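You operate a simulated robot arm through the tools that you are given. There is no shell and no other tool.

The job below is to be done with a simulated robot arm. You get a single attempt, and the scene is never put back.

Task
Unlock the top desk drawer and set the grey lock box out.
Fine: red key, back in its stand after; the box goes on the desk top between key stand and keyboard; shut the drawer.

Only the result counts: the job must be done as asked and must still hold three seconds after the hand-in. Knocking over, shifting, dropping, spilling or breaking anything else fails it.

Robot
A 6-joint arm with a two-finger gripper, fixed in place. Base frame: the origin is at the foot of the arm, x ahead of it, y to its left, z up. Units: cm, rad, N and s.
It reaches about 129.8 cm from its shoulder. Its first joint turns from -2.601 to 2.601 rad. Payload 1.57 kg.
The tool frame sits at the grasp point between the pads (the TCP): z along the fingers, y along the line on which they close. The tips reach 2.1 cm beyond it. The gripper opens to 7 cm. The gripper's body begins 5 cm behind the TCP.
Orientation is that of the tool frame in the base frame, as [roll, pitch, yaw] about the fixed x, y, z axes, in that order (R = Rz(yaw) Ry(pitch) Rx(roll)). With the fingers straight down and closing along the base's y, the tool's x points along the base's -x, its y along +y and its z along -z.

Tools
- The arm moves only by the tool play_rows. Its argument "plan" is a list of rows, each an object (a shift or turn left out is 0, a gripper value left out holds the last) with "slide": the shift along the tool's x, y, z in m, a list of three; "rot": the turn, a rotation vector about the tool's x, y, z in degrees, a list of three. In form: [{"slide": [dx, dy, dz], "rot": [ax, ay, az]}, ...]. A call has 1 to 20 rows; each row is the pose to reach, as a shift and turn from the pose commanded when the call began, along the tool's axes at that moment. "hand" is the gripper command, from -1 (shut) to 1 (fully open), values between in proportion, set as the call begins (left out, the last holds). A row lasts 0.2 s, in which the tool goes at most 5 cm and 0.15 rad; a call with a longer step from one row to the next is refused whole, and so is a gripper value outside its range. Where a pose cannot be reached the arm comes as near as it can. A force on the tool above 40 N (or 10 N above the force at the start of the call, whichever is more), or a blocked arm, ends the call early, and 0.2 s more pass. The fingers move at their own pace and stop on an object; they squeeze with about 30 N. The grip force told is the motor's: it shows also when the fingers shut on nothing. Time passes only in rows, and 0.2 s behind the last, so rows that repeat a pose let the fingers close. The reply holds the time, the measured pose of the TCP, the force on the tool along the base axes, the opening and the grip force, in the units named above and with some noise, with the torque about the TCP (base axes, N m) and any sound that the robot's microphone picked up.
- Cameras (640 x 400 px; columns grow to the right, rows downward): "scene" is fixed at [39.94, 50, 139.96]; the picture's right is [-0.91, -0.41, 0.00], its down [-0.17, 0.38, -0.91] and it looks along [0.37, -0.83, -0.42] (base axes); focal length 317 px, centre (320, 200). "wrist" rides on the gripper at [7.9, 0.4, -8.1] in the tool frame; the picture's right is [-0.05, 1.00, 0.00], its down [-0.67, -0.04, -0.74] and it looks along [-0.74, -0.04, 0.67] (tool axes); focal length 256 px, centre (320, 200). There is no depth. A picture from a camera that has moved, and an enlarged one, comes with that camera's place and axes in the base frame and with its lens.
- grab_frame(camera): a new picture of that camera. No time passes.
- move_column(by): slides the trunk up (or, below 0, down) by that many cm; the arm rides with it, the base frame stays. It gives what a move gives, with no picture.
- enlarge(camera, box): a new picture of the part [left, top, right, bottom] of that camera's present view, enlarged. No time passes.
- close_job(): hands the job in; it is judged then, once.

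Places have to be worked out from the pictures, the camera data and where the tool is seen. Open the gripper and draw the arm clear of the work before you hand the job in, unless the task says otherwise.

The tools are called after "Emit:" as a command line: name --argument value ..., lists and objects as JSON in quotes. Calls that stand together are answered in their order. play_rows: Moves the arm, as the interface text tells. Its arguments: {"type":"object","properties":{"plan":{"type":"array","items":{"type":"object","properties":{"slide":{"type":"array","items":{"type":"number"}},"rot":{"type":"array","items":{"type":"number"}}}}},"hand":{"type":"number"}},"required":["plan"]} The other tools are called the same way: move_column (by) slides the trunk up or down; grab_frame (camera) takes a picture; enlarge (camera, box) takes an enlarged picture of a part of a camera's view; close_job () hands the job in.

At the start:

```text
time: 0.0
tcp_pos: [64.96, -18.04, 111.59]
orientation: [3.142, 0.0, 3.141]
wrist_force: [-1.0, -0.3, -1.4]
torque: [0.03, 0.0, 0.03]
width: 6.99
grasp_force: 0.0
trunk travel left (down, up): [-79.7, 17.3]
```

scene: 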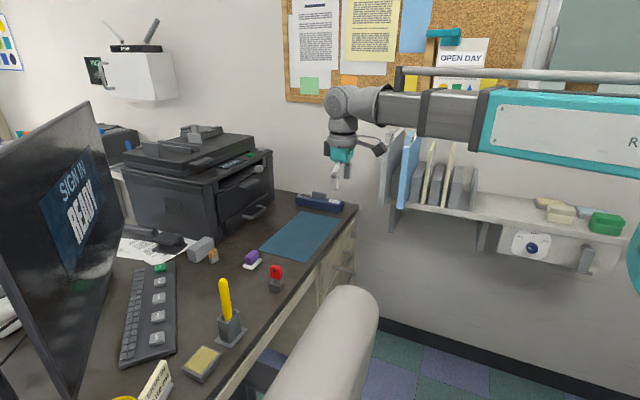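
wrist: 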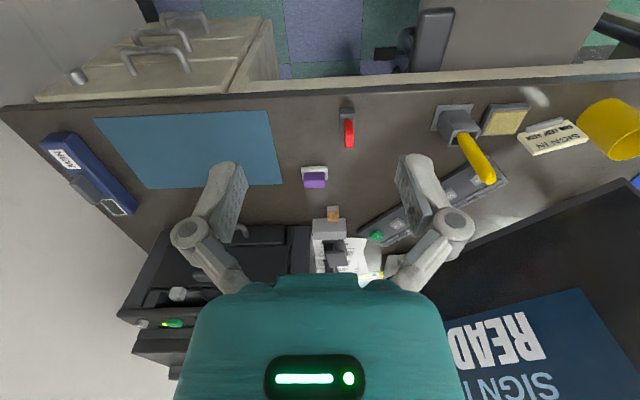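

I'll first look closely at the scene through both cameras to find the drawers, the key stand and the lock.

Emit:
enlarge --camera "scene" --box '[200, 180, 380, 300]'

Emit:
enlarge --camera "wrist" --box '[20, 0, 340, 200]'

Emit:
enlarge --camera "wrist" --box '[280, 80, 440, 280]'

Emit:
enlarge --camera "scene" --box '[90, 240, 330, 400]'

```text
3.33 times, centred on (290, 240) of scene
camera zoom: at [39.94, 50.0, 139.96], right [-0.91, -0.41, 0.0], down [-0.17, 0.38, -0.91], along [0.37, -0.83, -0.42], focal length 1058 px, centre (420, 67)
```

zoom: 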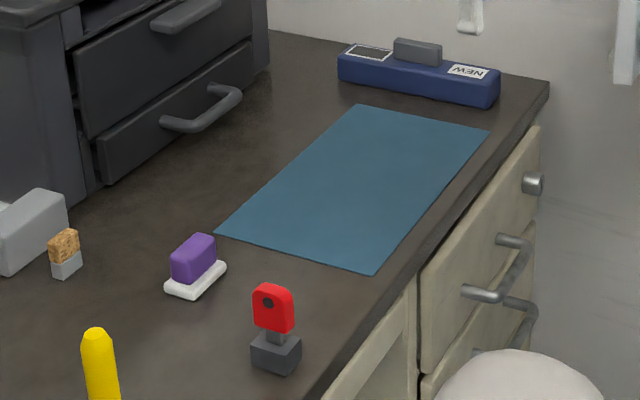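

```text
2.00 times, centred on (180, 100) of wrist
camera zoom: at [57.15, -17.62, 119.64], right [0.05, 1.0, 0.0], down [0.67, -0.04, 0.74], along [0.74, -0.04, -0.67], focal length 512 px, centre (600, 400)
```

zoom: 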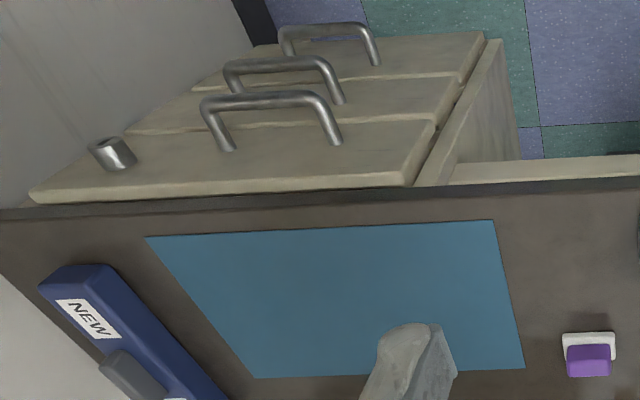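

```text
2.00 times, centred on (360, 180) of wrist
camera zoom: at [57.15, -17.62, 119.64], right [0.05, 1.0, 0.0], down [0.67, -0.04, 0.74], along [0.74, -0.04, -0.67], focal length 512 px, centre (240, 240)
```

zoom: 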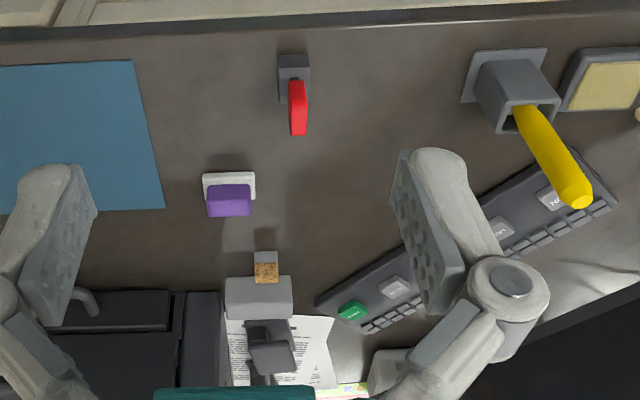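

```text
2.50 times, centred on (210, 320) of scene
camera zoom: at [39.94, 50.0, 139.96], right [-0.91, -0.41, 0.0], down [-0.17, 0.38, -0.91], along [0.37, -0.83, -0.42], focal length 793 px, centre (595, -100)
```

zoom: 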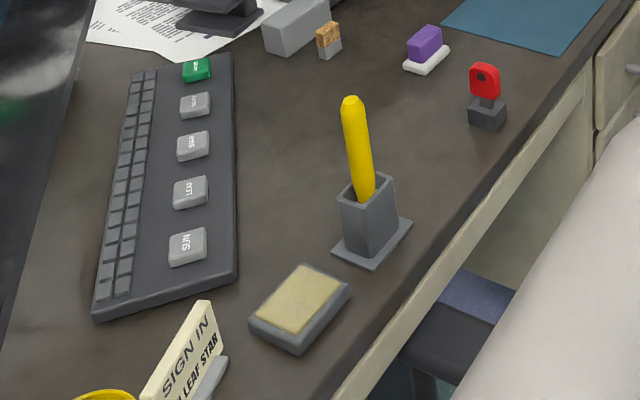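

The lock seems to be the small cylinder at about (76, -67, 67) on the top drawer front, and the key stand at about (83, -14). I'll zoom in on the chair or white object, the drawer front and the wall.

Emit:
enlarge --camera "wrist" --box '[320, 0, 640, 200]'

Emit:
enlarge --camera "scene" --box '[240, 200, 480, 350]'

Emit:
enlarge --camera "scene" --box '[330, 190, 410, 240]'

Emit:
enlarge --camera "scene" --box '[240, 250, 320, 300]'

```text
2.00 times, centred on (480, 100) of wrist
camera zoom: at [57.15, -17.62, 119.64], right [0.05, 1.0, 0.0], down [0.67, -0.04, 0.74], along [0.74, -0.04, -0.67], focal length 512 px, centre (0, 400)
```

zoom: 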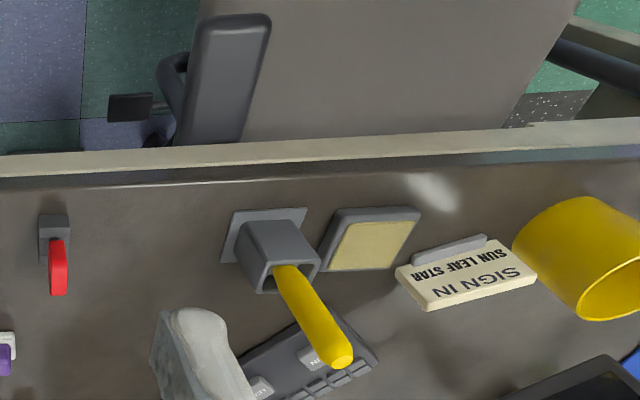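

```text
2.67 times, centred on (360, 275) of scene
camera zoom: at [39.94, 50.0, 139.96], right [-0.91, -0.41, 0.0], down [-0.17, 0.38, -0.91], along [0.37, -0.83, -0.42], focal length 846 px, centre (213, 0)
```

zoom: 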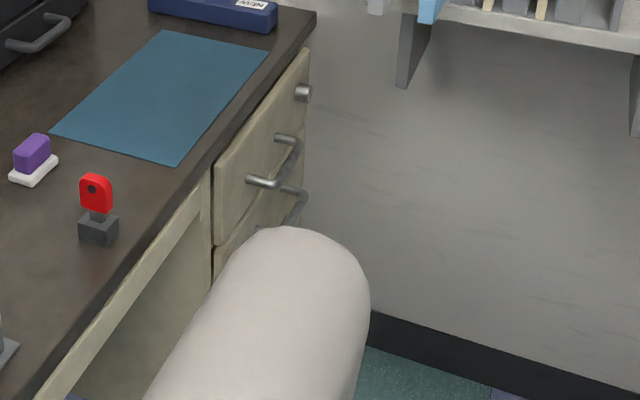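

```text
8.00 times, centred on (370, 215) of scene
camera zoom: at [39.94, 50.0, 139.96], right [-0.91, -0.41, 0.0], down [-0.17, 0.38, -0.91], along [0.37, -0.83, -0.42], focal length 2539 px, centre (-80, 80)
```

zoom: 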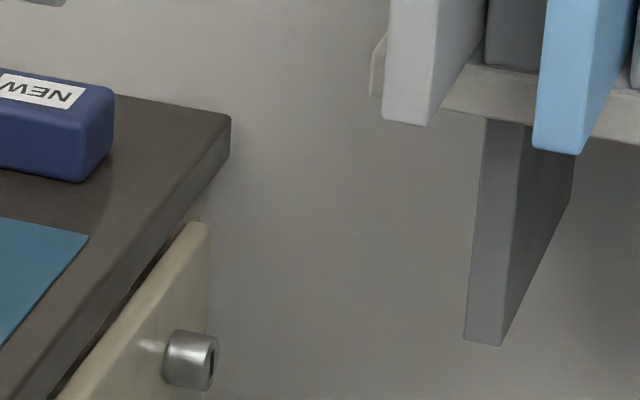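

```text
8.00 times, centred on (280, 275) of scene
camera zoom: at [39.94, 50.0, 139.96], right [-0.91, -0.41, 0.0], down [-0.17, 0.38, -0.91], along [0.37, -0.83, -0.42], focal length 2539 px, centre (640, -400)
```

zoom: 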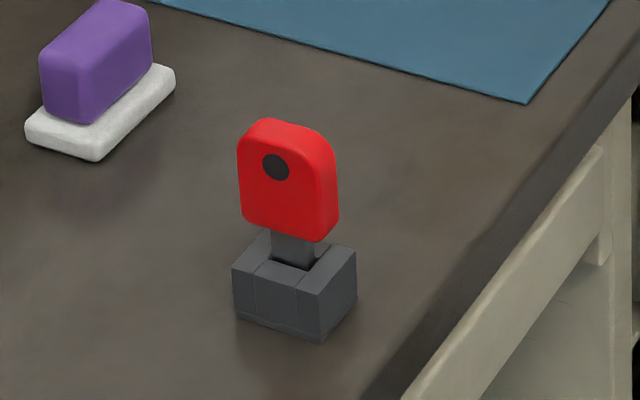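

The key is a flat red bow standing in its stand, thin along about y, and the chair back stands in front of the desk. I'll draw the arm back a little to see the chair and the drawer fronts.

Emit:
play_rows --plan '[{"slide": [0.04, 0, -0.01]}, {"slide": [0.08, 0, -0.02]}, {"slide": [0.12, 0, -0.03]}, {"slide": [0.16, 0, -0.04]}, {"slide": [0.2, 0, -0.05]}, {"slide": [0.24, 0, -0.06]}, {"slide": [0.24, 0, -0.06]}]' --hand 1

Emit:
grab_frame --camera "wrist"

Emit:
grab_frame --camera "scene"

```text
time: 1.6
tcp_pos: [48.75, -21.63, 111.51]
orientation: [3.142, -0.003, -3.141]
wrist_force: [0.8, -0.1, 0.4]
torque: [0.02, 0.02, -0.02]
width: 7.0
grasp_force: 0.0
out of reach, approached as far as the arm can: row 1, 2, 3, 4, 5, 6, 7
trunk travel left (down, up): [-79.7, 17.3]
```

```text
taken
camera wrist: at [40.83, -21.21, 119.65], right [0.05, 1.0, 0.0], down [0.67, -0.04, 0.74], along [0.74, -0.04, -0.67], focal length 256 px, centre (320, 200)
```

wrist: 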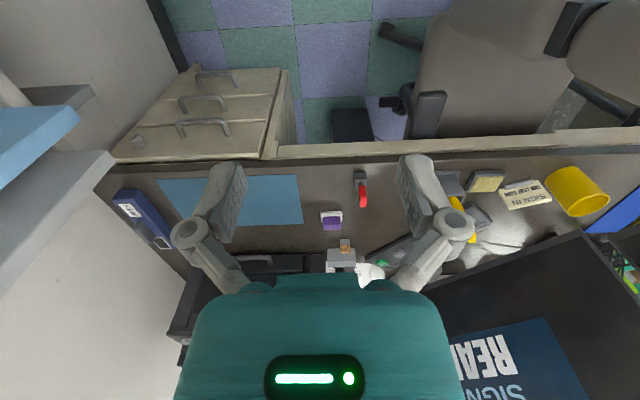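

```text
taken
```

scene: 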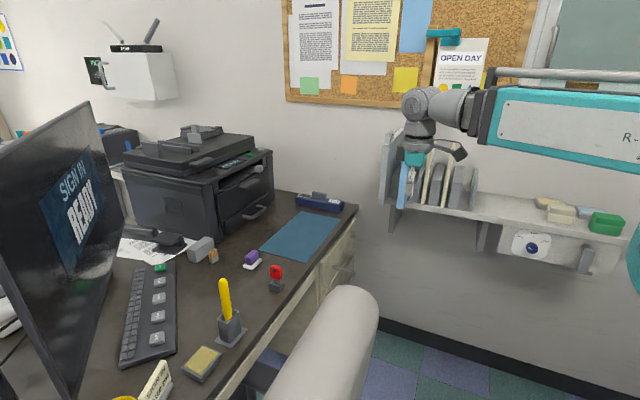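

The shelf on the side wall looks close to the lock area and needs care. I'll zoom in on it, and on the lock and chair, from this pose.

Emit:
enlarge --camera "wrist" --box '[0, 0, 320, 200]'

Emit:
enlarge --camera "wrist" --box '[320, 0, 640, 200]'

Emit:
enlarge --camera "scene" --box '[360, 100, 640, 275]'

```text
2.00 times, centred on (160, 100) of wrist
camera zoom: at [40.83, -21.21, 119.65], right [0.05, 1.0, 0.0], down [0.67, -0.04, 0.74], along [0.74, -0.04, -0.67], focal length 512 px, centre (640, 400)
```

zoom: 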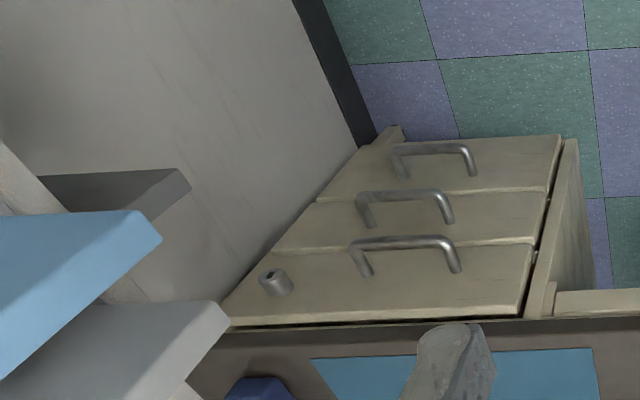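

```text
2.00 times, centred on (480, 100) of wrist
camera zoom: at [40.83, -21.21, 119.65], right [0.05, 1.0, 0.0], down [0.67, -0.04, 0.74], along [0.74, -0.04, -0.67], focal length 512 px, centre (0, 400)
```

zoom: 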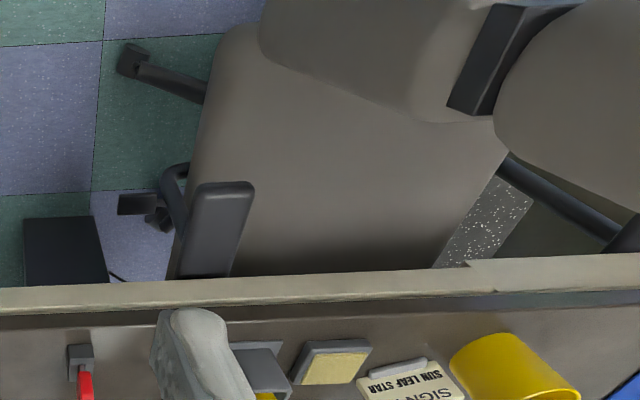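

```text
2.29 times, centred on (500, 188) of scene
camera zoom: at [39.94, 50.0, 139.96], right [-0.91, -0.41, 0.0], down [-0.17, 0.38, -0.91], along [0.37, -0.83, -0.42], focal length 725 px, centre (-91, 229)
```

zoom: 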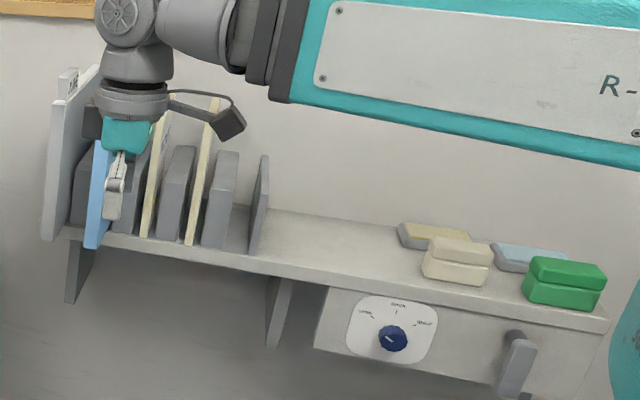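

The bracket under the shelf comes down near the lock, so I'll have to reach the lock from low down. I'll enlarge the lock and the key stand further to see the keyway and the key's shape.

Emit:
enlarge --camera "wrist" --box '[117, 128, 157, 153]'

Emit:
enlarge --camera "wrist" --box '[340, 165, 380, 215]'

Emit:
enlarge --camera "scene" --box '[260, 255, 300, 295]'

Emit:
enlarge --camera "scene" --box '[335, 220, 367, 240]'

```text
16.00 times, centred on (137, 140) of wrist
camera zoom: at [40.83, -21.21, 119.65], right [0.05, 1.0, 0.0], down [0.67, -0.04, 0.74], along [0.74, -0.04, -0.67], focal length 4096 px, centre (3248, 1152)
```

zoom: 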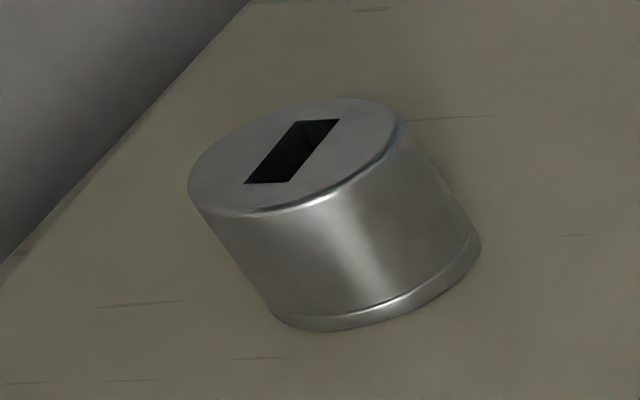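

```text
8.00 times, centred on (360, 190) of wrist
camera zoom: at [40.83, -21.21, 119.65], right [0.05, 1.0, 0.0], down [0.67, -0.04, 0.74], along [0.74, -0.04, -0.67], focal length 2048 px, centre (0, 280)
```

zoom: 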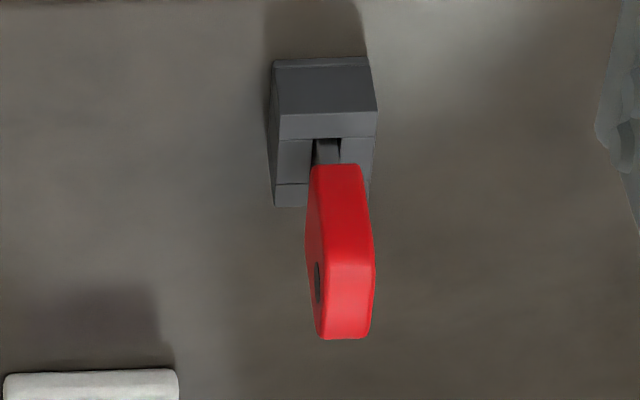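

```text
10.00 times, centred on (280, 275) of scene
camera zoom: at [39.94, 50.0, 139.96], right [-0.91, -0.41, 0.0], down [-0.17, 0.38, -0.91], along [0.37, -0.83, -0.42], focal length 3174 px, centre (720, -550)
```

zoom: 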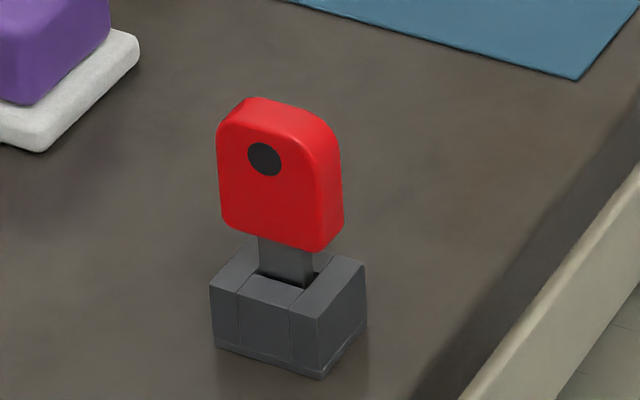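

```text
16.00 times, centred on (351, 230) of scene
camera zoom: at [39.94, 50.0, 139.96], right [-0.91, -0.41, 0.0], down [-0.17, 0.38, -0.91], along [0.37, -0.83, -0.42], focal length 5078 px, centre (-176, -280)
```

zoom: 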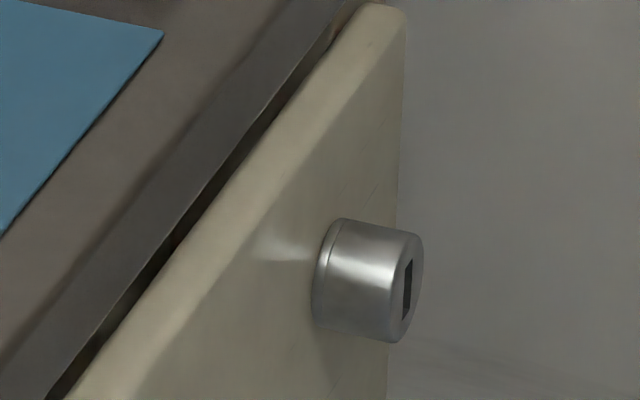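

The keyway is a vertical slot and the key's blade lies flat in the x–z plane, so a pinch along y followed by a 90° pitch should line it up. I'll move over the key at a safe height first and check the arm's clearance from the chair.

Emit:
play_rows --plan '[{"slide": [-0.04, 0.01, 0]}, {"slide": [-0.08, 0.02, 0]}, {"slide": [-0.12, 0.03, 0]}, {"slide": [-0.16, 0.04, 0]}, {"slide": [-0.2, 0.05, 0]}, {"slide": [-0.24, 0.05, 0]}, {"slide": [-0.28, 0.05, 0]}, {"slide": [-0.28, 0.05, 0]}]'

Emit:
grab_frame --camera "scene"

```text
time: 3.4
tcp_pos: [76.59, -16.43, 111.54]
orientation: [-3.139, 0.002, 3.141]
wrist_force: [-0.2, 0.4, -0.4]
torque: [0.03, 0.0, 0.03]
width: 6.99
grasp_force: 0.1
out of reach, approached as far as the arm can: row 3, 4, 5, 6, 7, 8
trunk travel left (down, up): [-79.7, 17.3]
```

```text
taken
```

scene: 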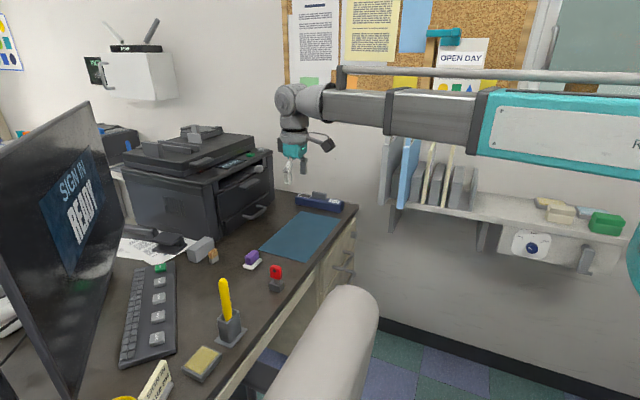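

The arm turns out to be a telescoping boom with a wrist: boom height is set by the trunk, and it runs about 18 cm above the TCP when the fingers point down. I'll turn the wrist so its camera looks back at the chair, to measure clearance before lowering.

Emit:
play_rows --plan '[{"rot": [0, 0, -8]}, {"rot": [0, 0, -16]}, {"rot": [0, 0, -24]}, {"rot": [0, 0, -32]}, {"rot": [0, 0, -40]}, {"rot": [0, 0, -48]}, {"rot": [0, 0, -56]}, {"rot": [0, 0, -64]}, {"rot": [0, 0, -72]}, {"rot": [0, 0, -80]}, {"rot": [0, 0, -88]}, {"rot": [0, 0, -96]}, {"rot": [0, 0, -104]}, {"rot": [0, 0, -112]}, {"rot": [0, 0, -120]}, {"rot": [0, 0, -128]}, {"rot": [0, 0, -136]}, {"rot": [0, 0, -144]}, {"rot": [0, 0, -144]}]'

Emit:
grab_frame --camera "wrist"

Emit:
grab_frame --camera "scene"

```text
time: 7.4
tcp_pos: [76.79, -16.47, 111.68]
orientation: [3.139, 0.001, -0.625]
wrist_force: [0.6, -0.1, -0.5]
torque: [0.0, -0.02, 0.0]
width: 7.01
grasp_force: 0.1
trunk travel left (down, up): [-79.7, 17.3]
```

```text
taken
camera wrist: at [82.96, -21.43, 119.63], right [-0.63, -0.78, 0.0], down [-0.52, 0.42, 0.74], along [-0.58, 0.47, -0.67], focal length 256 px, centre (320, 200)
```

wrist: 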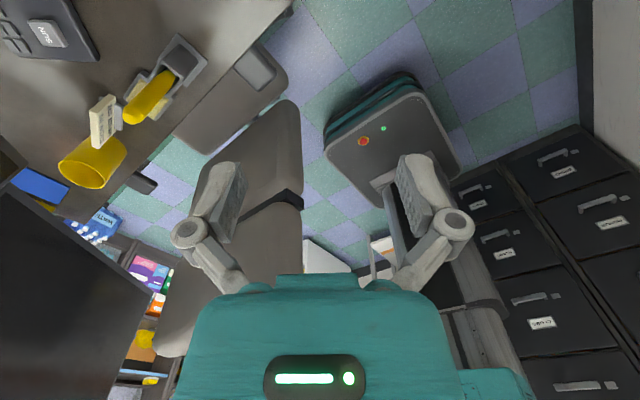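

```text
taken
```

scene: 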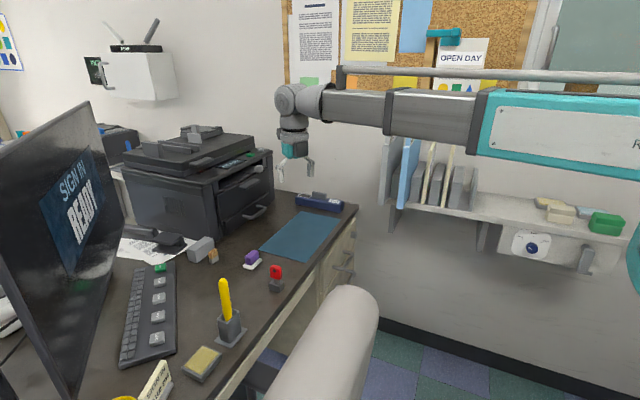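

The wrist camera now shows the chair and the robot's column base from above. I'll zoom in on the chair backrest so I can triangulate its top edge.

Emit:
enlarge --camera "wrist" --box '[130, 20, 450, 220]'

Emit:
enlarge --camera "scene" --box '[230, 260, 454, 400]'

Emit:
enlarge --camera "wrist" --box '[120, 150, 360, 300]'

```text
2.00 times, centred on (290, 120) of wrist
camera zoom: at [82.96, -21.43, 119.63], right [-0.63, -0.78, 0.0], down [-0.52, 0.42, 0.74], along [-0.58, 0.47, -0.67], focal length 512 px, centre (380, 360)
```

zoom: 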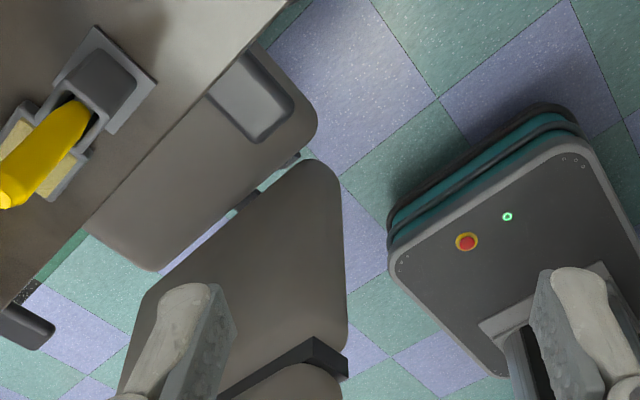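

```text
2.86 times, centred on (342, 330) of scene
camera zoom: at [39.94, 50.0, 139.96], right [-0.91, -0.41, 0.0], down [-0.17, 0.38, -0.91], along [0.37, -0.83, -0.42], focal length 907 px, centre (257, -171)
```

zoom: 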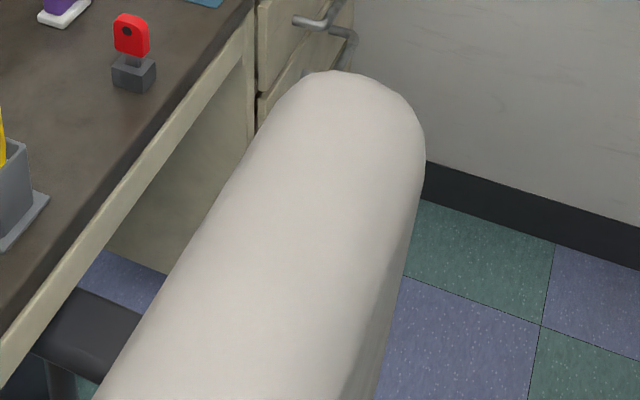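

```text
2.67 times, centred on (240, 225) of wrist
camera zoom: at [82.96, -21.43, 119.63], right [-0.63, -0.78, 0.0], down [-0.52, 0.42, 0.74], along [-0.58, 0.47, -0.67], focal length 683 px, centre (533, 133)
```

zoom: 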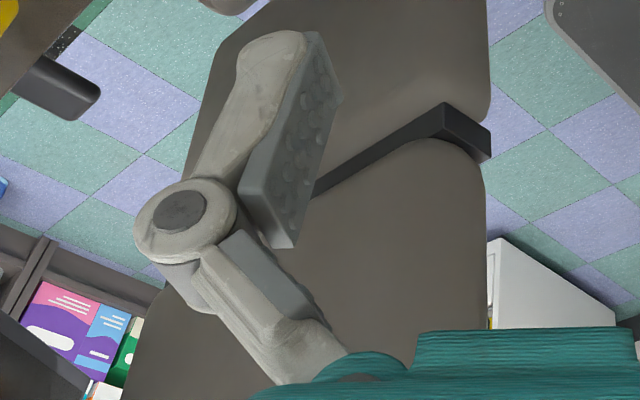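

The top of the backrest is hidden behind the gripper. I'll raise the trunk so the camera can see it.

Emit:
move_column --by 17

Emit:
grab_frame --camera "wrist"

Emit:
grab_frame --camera "scene"

```text
time: 9.3
tcp_pos: [76.76, -16.39, 128.55]
orientation: [3.141, 0.0, -0.627]
wrist_force: [0.1, 0.4, -0.1]
torque: [-0.02, -0.02, 0.03]
width: 6.97
grasp_force: 0.1
trunk travel left (down, up): [-96.7, 0.3]
```

```text
taken
camera wrist: at [82.96, -21.44, 136.62], right [-0.63, -0.78, 0.0], down [-0.52, 0.42, 0.74], along [-0.58, 0.47, -0.67], focal length 256 px, centre (320, 200)
```

wrist: 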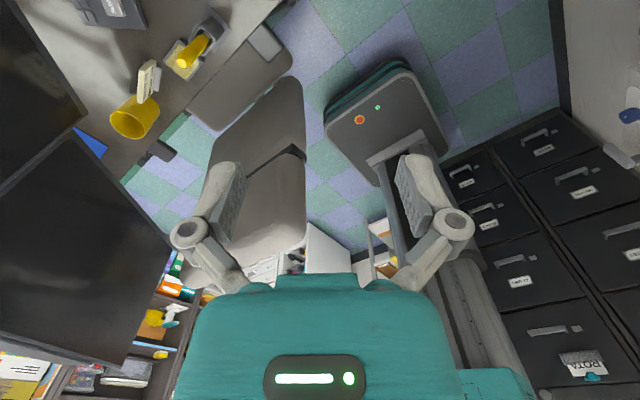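

```text
taken
```

scene: 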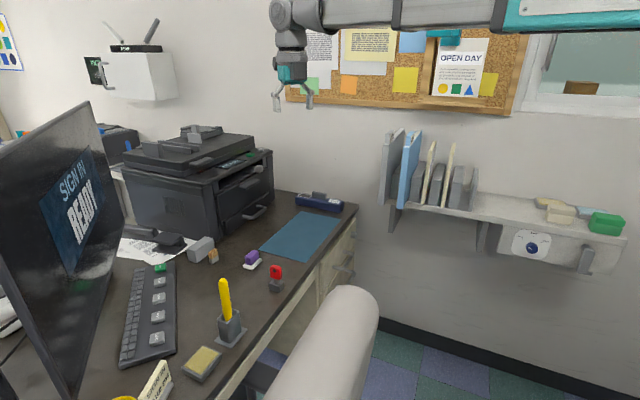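

The top of the backrest is now visible, so I'll zoom in on it.

Emit:
enlarge --camera "wrist" --box '[220, 120, 380, 280]'

Emit:
enlarge --camera "wrist" --box '[150, 60, 390, 210]'

```text
2.50 times, centred on (300, 200) of wrist
camera zoom: at [82.96, -21.44, 136.62], right [-0.63, -0.78, 0.0], down [-0.52, 0.42, 0.74], along [-0.58, 0.47, -0.67], focal length 640 px, centre (370, 200)
```

zoom: 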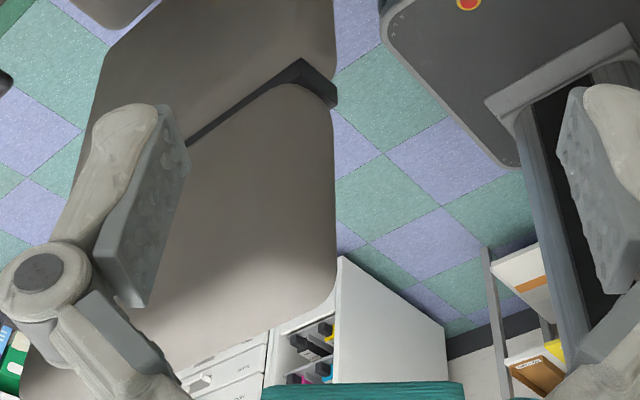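

```text
2.67 times, centred on (270, 135) of wrist
camera zoom: at [82.96, -21.44, 136.62], right [-0.63, -0.78, 0.0], down [-0.52, 0.42, 0.74], along [-0.58, 0.47, -0.67], focal length 683 px, centre (453, 373)
```

zoom: 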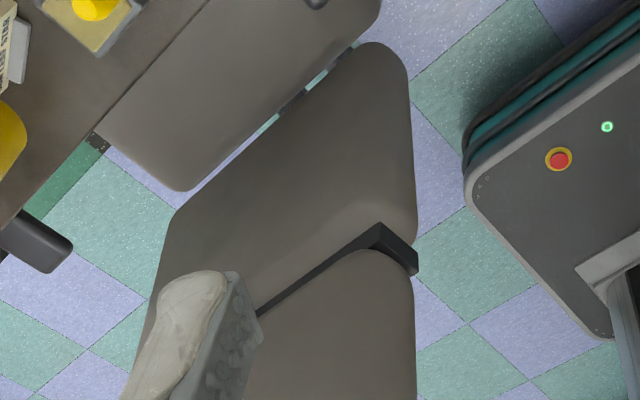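

Triangulation puts the backrest top near z≈106 and its near end at y≈+10, so the boom toward the key at y≈-9 (x≈50) clears it by about 10 cm. I'll turn the wrist back and move over the key.

Emit:
play_rows --plan '[{"rot": [0, 0, 8]}, {"rot": [0, 0, 16]}, {"rot": [0, 0, 24]}, {"rot": [0, 0, 32]}, {"rot": [0, 0, 40]}, {"rot": [0, 0, 48]}, {"rot": [0, 0, 56]}, {"rot": [0, 0, 64]}, {"rot": [0, 0, 72]}, {"rot": [0, 0, 80]}, {"rot": [0, 0, 88]}, {"slide": [0.01, -0.01, 0], "rot": [0, 0, 96]}, {"slide": [0.02, -0.02, 0], "rot": [0, 0, 104]}, {"slide": [0.03, -0.03, 0], "rot": [0, 0, 112]}, {"slide": [0.04, -0.045, 0], "rot": [0, 0, 120]}, {"slide": [0.048, -0.057, 0], "rot": [0, 0, 128]}, {"slide": [0.048, -0.057, 0], "rot": [0, 0, 136]}, {"slide": [0.048, -0.057, 0], "rot": [0, 0, 144]}, {"slide": [0.048, -0.057, 0], "rot": [0, 0, 144]}]'

Emit:
move_column --by -25

Emit:
grab_frame --camera "scene"

Emit:
grab_frame --camera "wrist"

```text
time: 13.3
tcp_pos: [84.0, -14.62, 128.67]
orientation: [-3.141, 0.0, 3.139]
wrist_force: [-0.1, 0.1, -0.9]
torque: [0.02, 0.02, -0.01]
width: 7.0
grasp_force: 0.1
trunk travel left (down, up): [-96.7, 0.3]
```

```text
time: 15.9
tcp_pos: [83.9, -14.64, 103.62]
orientation: [3.141, 0.001, -3.141]
wrist_force: [0.2, -0.6, 1.1]
torque: [-0.02, 0.01, 0.0]
width: 6.99
grasp_force: 0.1
trunk travel left (down, up): [-71.7, 25.3]
```

```text
taken
```

scene: 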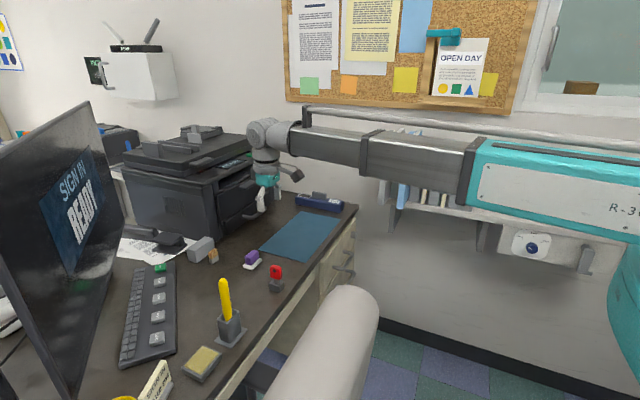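

```text
taken
camera wrist: at [76.09, -14.17, 111.64], right [0.05, 1.0, 0.0], down [0.67, -0.03, 0.74], along [0.74, -0.04, -0.67], focal length 256 px, centre (320, 200)
```

wrist: 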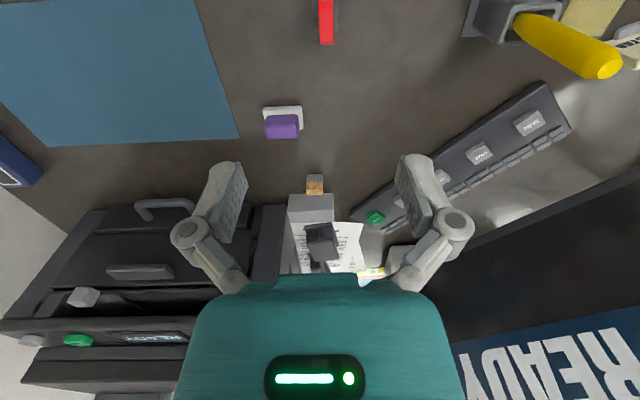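

I'm above the key at z≈103.6. I'll zoom the wrist and scene cameras to pin the key bow's position down precisely.

Emit:
enlarge --camera "wrist" --box '[280, 0, 376, 60]'

Emit:
enlarge --camera "scene" --box '[230, 160, 310, 300]'

```text
6.67 times, centred on (328, 30) of wrist
camera zoom: at [76.09, -14.17, 111.64], right [0.05, 1.0, 0.0], down [0.67, -0.03, 0.74], along [0.74, -0.04, -0.67], focal length 1707 px, centre (267, 1333)
```

zoom: 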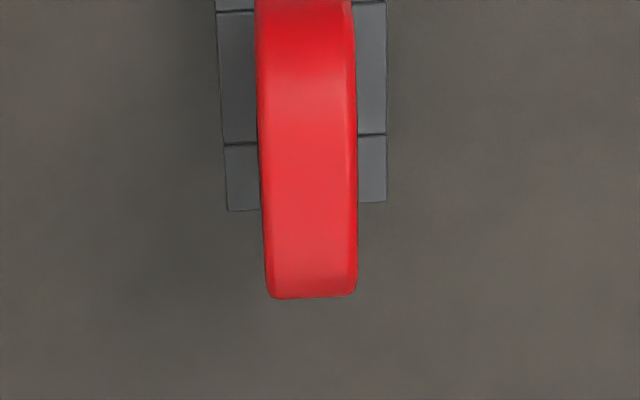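

```text
2.86 times, centred on (270, 230) of scene
camera zoom: at [39.94, 50.0, 139.96], right [-0.91, -0.41, 0.0], down [-0.17, 0.38, -0.91], along [0.37, -0.83, -0.42], focal length 907 px, centre (463, 114)
```

zoom: 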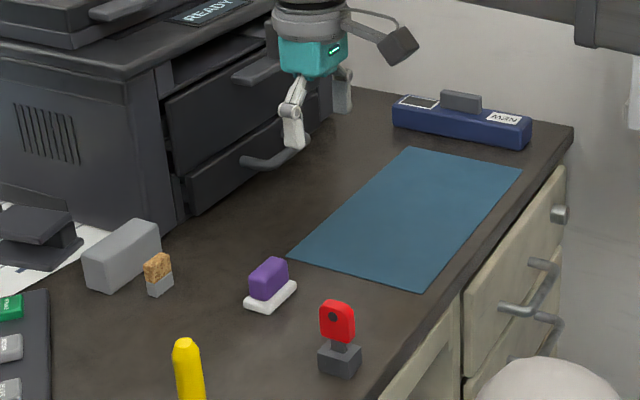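

The bow centre works out to about (83.1, -14.05, 82), about 1.3 cm thick in y and well aligned with x. I'll centre over it and lower most of the way.

Emit:
play_rows --plan '[{"slide": [0.0085, 0.0059, 0]}, {"slide": [0.0085, 0.0059, 0]}]'

Emit:
move_column --by -15

Emit:
grab_frame --camera "wrist"

Emit:
grab_frame --camera "scene"

```text
time: 16.5
tcp_pos: [83.09, -14.02, 103.63]
orientation: [-3.14, -0.001, -3.141]
wrist_force: [-0.3, 0.8, 0.5]
torque: [-0.01, 0.0, 0.01]
width: 6.98
grasp_force: 0.1
trunk travel left (down, up): [-71.7, 25.3]
```

```text
time: 18.2
tcp_pos: [83.14, -14.0, 88.59]
orientation: [3.141, -0.001, -3.142]
wrist_force: [0.7, 0.6, 0.3]
torque: [-0.02, 0.0, 0.0]
width: 7.01
grasp_force: 0.0
trunk travel left (down, up): [-56.7, 40.3]
```

```text
taken
camera wrist: at [75.22, -13.6, 96.64], right [0.05, 1.0, 0.0], down [0.67, -0.03, 0.74], along [0.74, -0.04, -0.67], focal length 256 px, centre (320, 200)
```

wrist: 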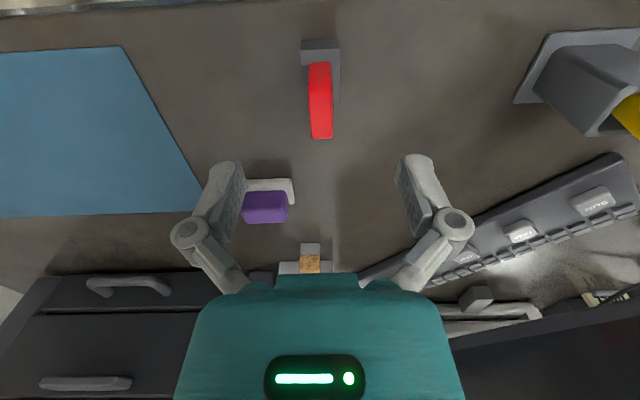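

```text
taken
```

scene: 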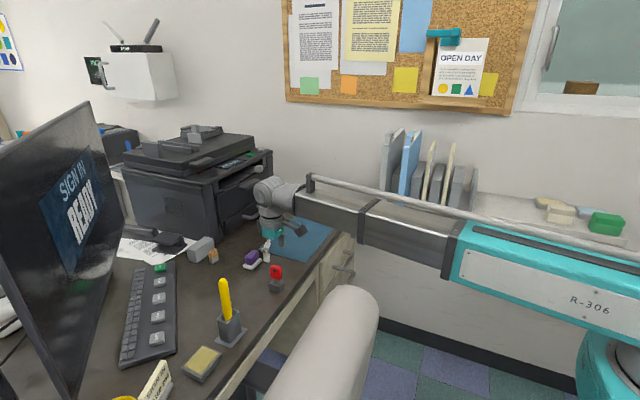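

The key is now between the fingers' columns. I'll zoom in to check alignment before the final descent.

Emit:
enlarge --camera "wrist" --box '[280, 30, 360, 150]'

Emit:
enlarge --camera "scene" --box '[230, 180, 330, 300]'

```text
3.33 times, centred on (320, 90) of wrist
camera zoom: at [75.22, -13.6, 96.64], right [0.05, 1.0, 0.0], down [0.67, -0.03, 0.74], along [0.74, -0.04, -0.67], focal length 853 px, centre (320, 567)
```

zoom: 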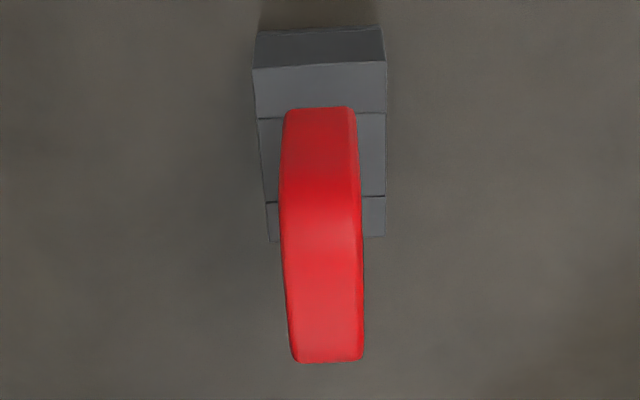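

```text
3.33 times, centred on (280, 240) of scene
camera zoom: at [39.94, 50.0, 139.96], right [-0.91, -0.41, 0.0], down [-0.17, 0.38, -0.91], along [0.37, -0.83, -0.42], focal length 1058 px, centre (453, 67)
```

zoom: 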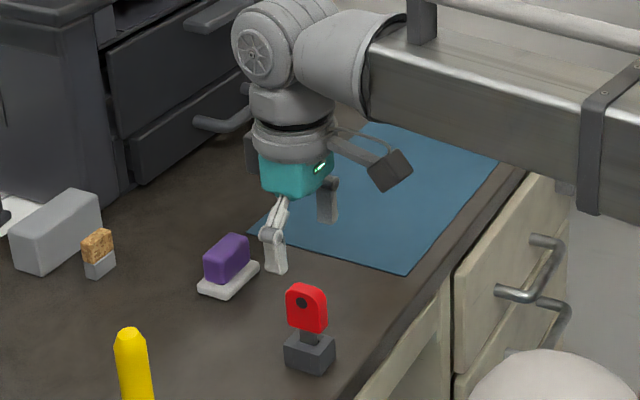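

The alignment looks good to within about 1–2 mm. I'll lower the last 7 cm and then close the fingers on the bow.

Emit:
move_column --by -7

Emit:
grab_frame --camera "wrist"

Emit:
enlarge --camera "scene" --box '[240, 200, 320, 300]'

```text
time: 19.3
tcp_pos: [83.15, -14.18, 81.66]
orientation: [-3.141, 0.0, 3.141]
wrist_force: [0.2, 0.0, -0.2]
torque: [0.0, 0.0, 0.0]
width: 7.03
grasp_force: 0.1
trunk travel left (down, up): [-49.7, 47.3]
```

```text
taken
camera wrist: at [75.21, -13.6, 89.63], right [0.05, 1.0, 0.0], down [0.67, -0.03, 0.74], along [0.74, -0.04, -0.67], focal length 256 px, centre (320, 200)
```

wrist: 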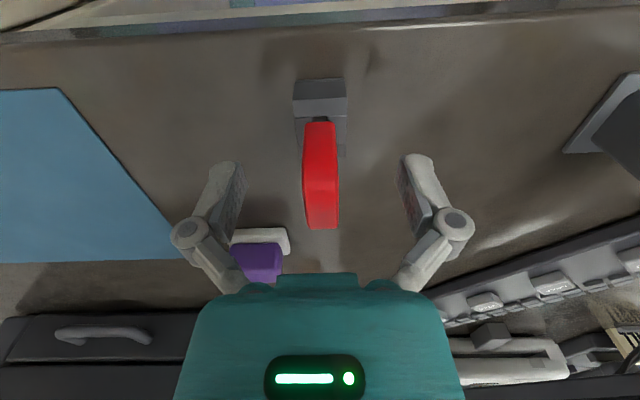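

```text
4.00 times, centred on (280, 250) of scene
camera zoom: at [39.94, 50.0, 139.96], right [-0.91, -0.41, 0.0], down [-0.17, 0.38, -0.91], along [0.37, -0.83, -0.42], focal length 1269 px, centre (480, 0)
```

zoom: 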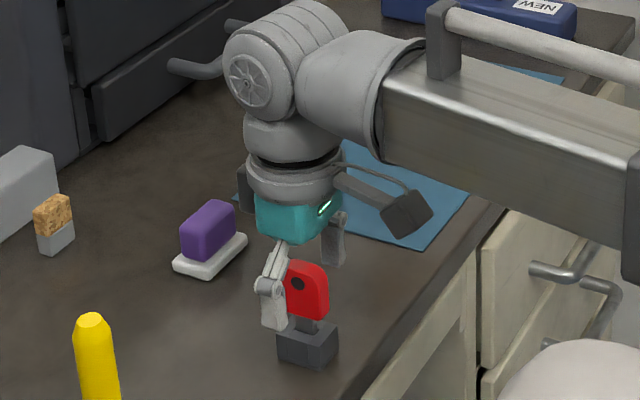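

The bow is centred between the pads and aligned with the TCP. I'll close the gripper in place.

Emit:
play_rows --plan '[{"slide": [0, 0, 0]}, {"slide": [0, 0, 0]}, {"slide": [0, 0, 0]}, {"slide": [0, 0, 0]}, {"slide": [0, 0, 0]}, {"slide": [0, 0, 0]}]' --hand -1

Emit:
enlarge --camera "wrist" --box '[220, 50, 420, 250]'

Emit:
enlarge --camera "scene" --box '[260, 250, 300, 300]'

```text
time: 20.7
tcp_pos: [83.0, -14.13, 81.63]
orientation: [-3.141, -0.001, 3.141]
wrist_force: [-0.9, 1.5, 2.9]
torque: [0.05, 0.03, 0.03]
width: 1.29
grasp_force: 29.9
trunk travel left (down, up): [-49.7, 47.3]
```

```text
2.00 times, centred on (320, 150) of wrist
camera zoom: at [75.2, -13.58, 89.65], right [0.05, 1.0, 0.0], down [0.67, -0.03, 0.74], along [0.74, -0.04, -0.67], focal length 512 px, centre (320, 300)
```

zoom: 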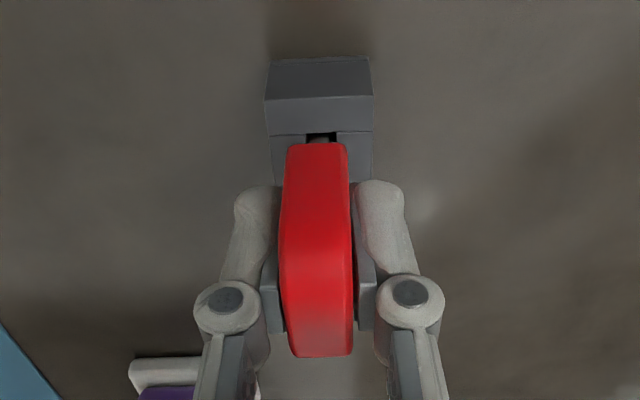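

```text
8.00 times, centred on (280, 275) of scene
camera zoom: at [39.94, 50.0, 139.96], right [-0.91, -0.41, 0.0], down [-0.17, 0.38, -0.91], along [0.37, -0.83, -0.42], focal length 2539 px, centre (640, -400)
```

zoom: 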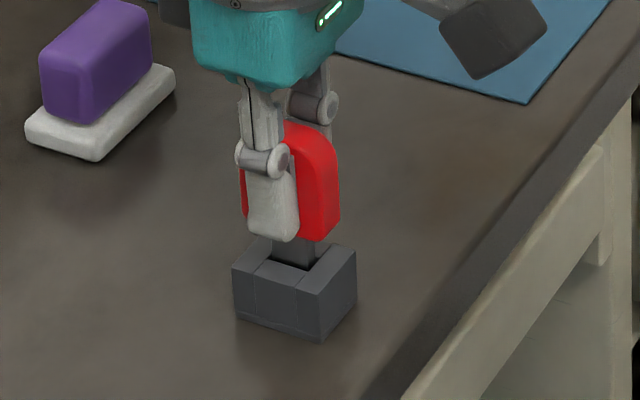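

The bow is gripped at 1.29 cm width with 30 N. I'll lift straight up with the trunk to draw the key from its stand.

Emit:
move_column --by 12

Emit:
enlarge --camera "scene" --box '[240, 200, 320, 300]'

Emit:
grab_frame --camera "wrist"

```text
time: 22.2
tcp_pos: [83.02, -14.04, 93.52]
orientation: [3.141, 0.001, -3.141]
wrist_force: [-0.3, -0.1, -0.4]
torque: [0.01, -0.01, -0.04]
width: 1.27
grasp_force: 29.9
trunk travel left (down, up): [-61.7, 35.3]
```

```text
4.00 times, centred on (280, 250) of scene
camera zoom: at [39.94, 50.0, 139.96], right [-0.91, -0.41, 0.0], down [-0.17, 0.38, -0.91], along [0.37, -0.83, -0.42], focal length 1269 px, centre (480, 0)
```

zoom: 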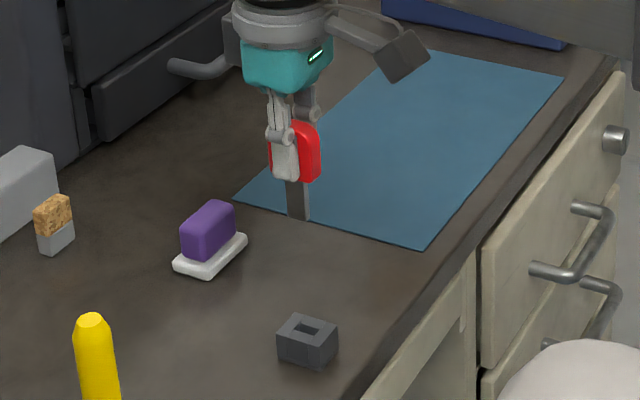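

```text
taken
camera wrist: at [75.23, -13.6, 101.62], right [0.05, 1.0, 0.0], down [0.67, -0.03, 0.74], along [0.74, -0.04, -0.67], focal length 256 px, centre (320, 200)
```

wrist: 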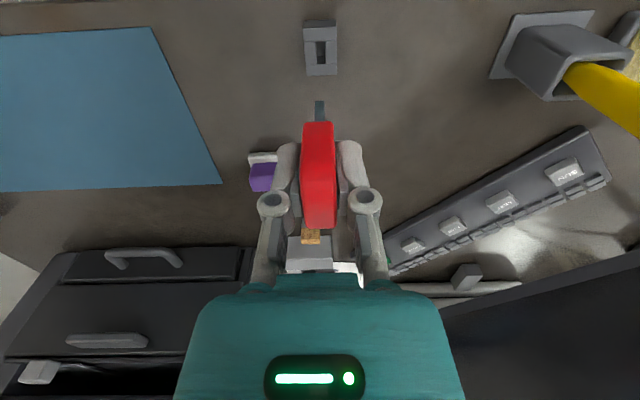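

The key is out of its stand and the blade is a plain rectangular bar. I'll zoom in to measure the blade tip relative to the gripper and the stand's slot for the return.

Emit:
enlarge --camera "wrist" --box '[290, 10, 350, 130]'

Emit:
enlarge --camera "wrist" --box '[300, 15, 340, 40]'

Emit:
enlarge --camera "scene" --box '[295, 215, 325, 260]'

Emit:
enlarge --camera "scene" --box '[300, 268, 332, 300]'

```text
3.33 times, centred on (320, 70) of wrist
camera zoom: at [75.23, -13.6, 101.62], right [0.05, 1.0, 0.0], down [0.67, -0.03, 0.74], along [0.74, -0.04, -0.67], focal length 853 px, centre (320, 633)
```

zoom: 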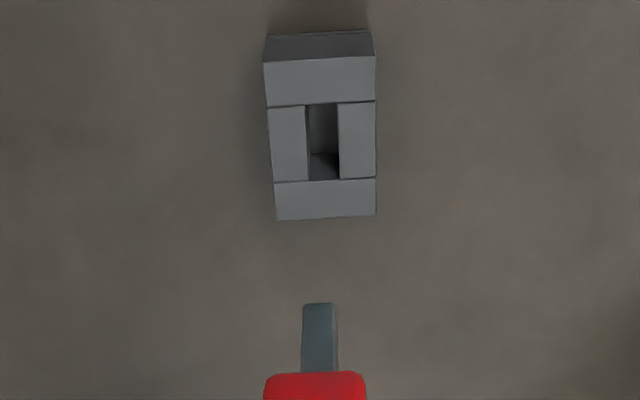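

```text
16.00 times, centred on (320, 28) of wrist
camera zoom: at [75.23, -13.6, 101.62], right [0.05, 1.0, 0.0], down [0.67, -0.03, 0.74], along [0.74, -0.04, -0.67], focal length 4096 px, centre (320, 2960)
```

zoom: 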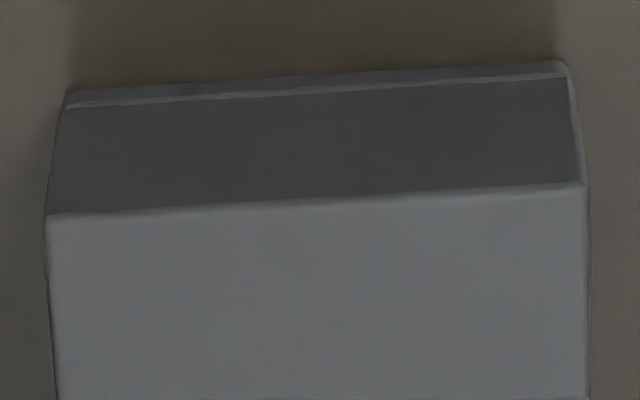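

```text
8.89 times, centred on (310, 238) of scene
camera zoom: at [39.94, 50.0, 139.96], right [-0.91, -0.41, 0.0], down [-0.17, 0.38, -0.91], along [0.37, -0.83, -0.42], focal length 2821 px, centre (409, -133)
```

zoom: 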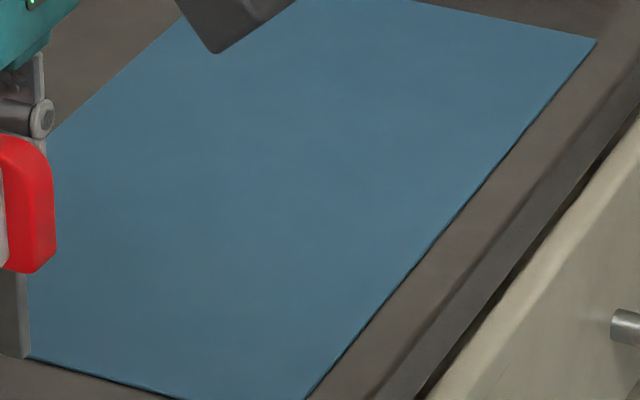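

```text
12.50 times, centred on (316, 284) of scene
camera zoom: at [39.94, 50.0, 139.96], right [-0.91, -0.41, 0.0], down [-0.17, 0.38, -0.91], along [0.37, -0.83, -0.42], focal length 3967 px, centre (370, -850)
```

zoom: 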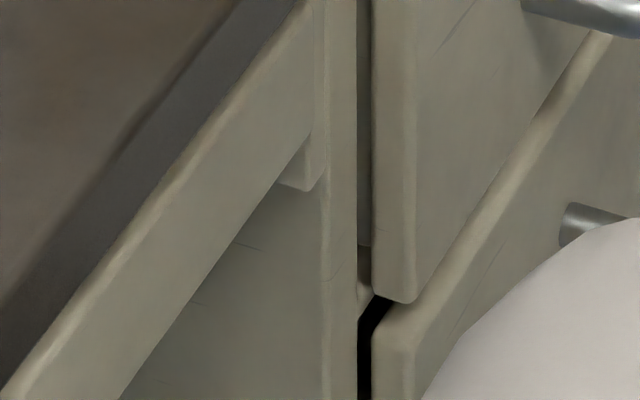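

I'll take a sharper measurement of the blade itself.

Emit:
enlarge --camera "wrist" --box '[304, 95, 336, 130]'

Emit:
enlarge --camera "scene" --box '[270, 215, 302, 260]'

Emit:
enlarge --camera "scene" --box '[264, 272, 300, 296]'

```text
11.43 times, centred on (320, 112) of wrist
camera zoom: at [75.23, -13.6, 101.62], right [0.05, 1.0, 0.0], down [0.67, -0.03, 0.74], along [0.74, -0.04, -0.67], focal length 2926 px, centre (320, 1200)
```

zoom: 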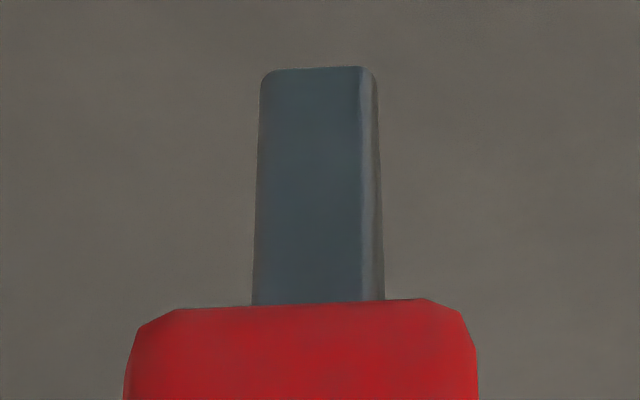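

```text
8.89 times, centred on (286, 238) of scene
camera zoom: at [39.94, 50.0, 139.96], right [-0.91, -0.41, 0.0], down [-0.17, 0.38, -0.91], along [0.37, -0.83, -0.42], focal length 2821 px, centre (622, -133)
```

zoom: 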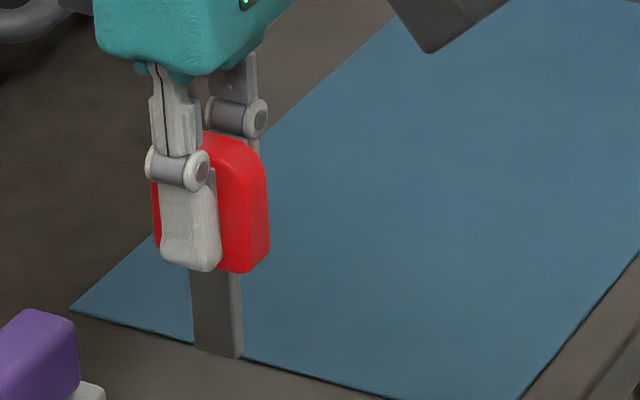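

```text
16.00 times, centred on (282, 284) of scene
camera zoom: at [39.94, 50.0, 139.96], right [-0.91, -0.41, 0.0], down [-0.17, 0.38, -0.91], along [0.37, -0.83, -0.42], focal length 5078 px, centre (928, -1144)
```

zoom: 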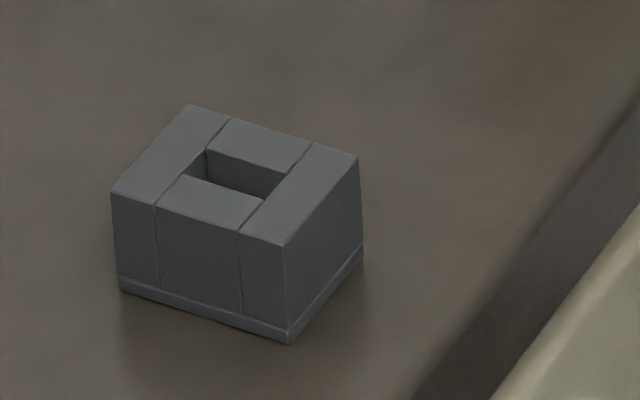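

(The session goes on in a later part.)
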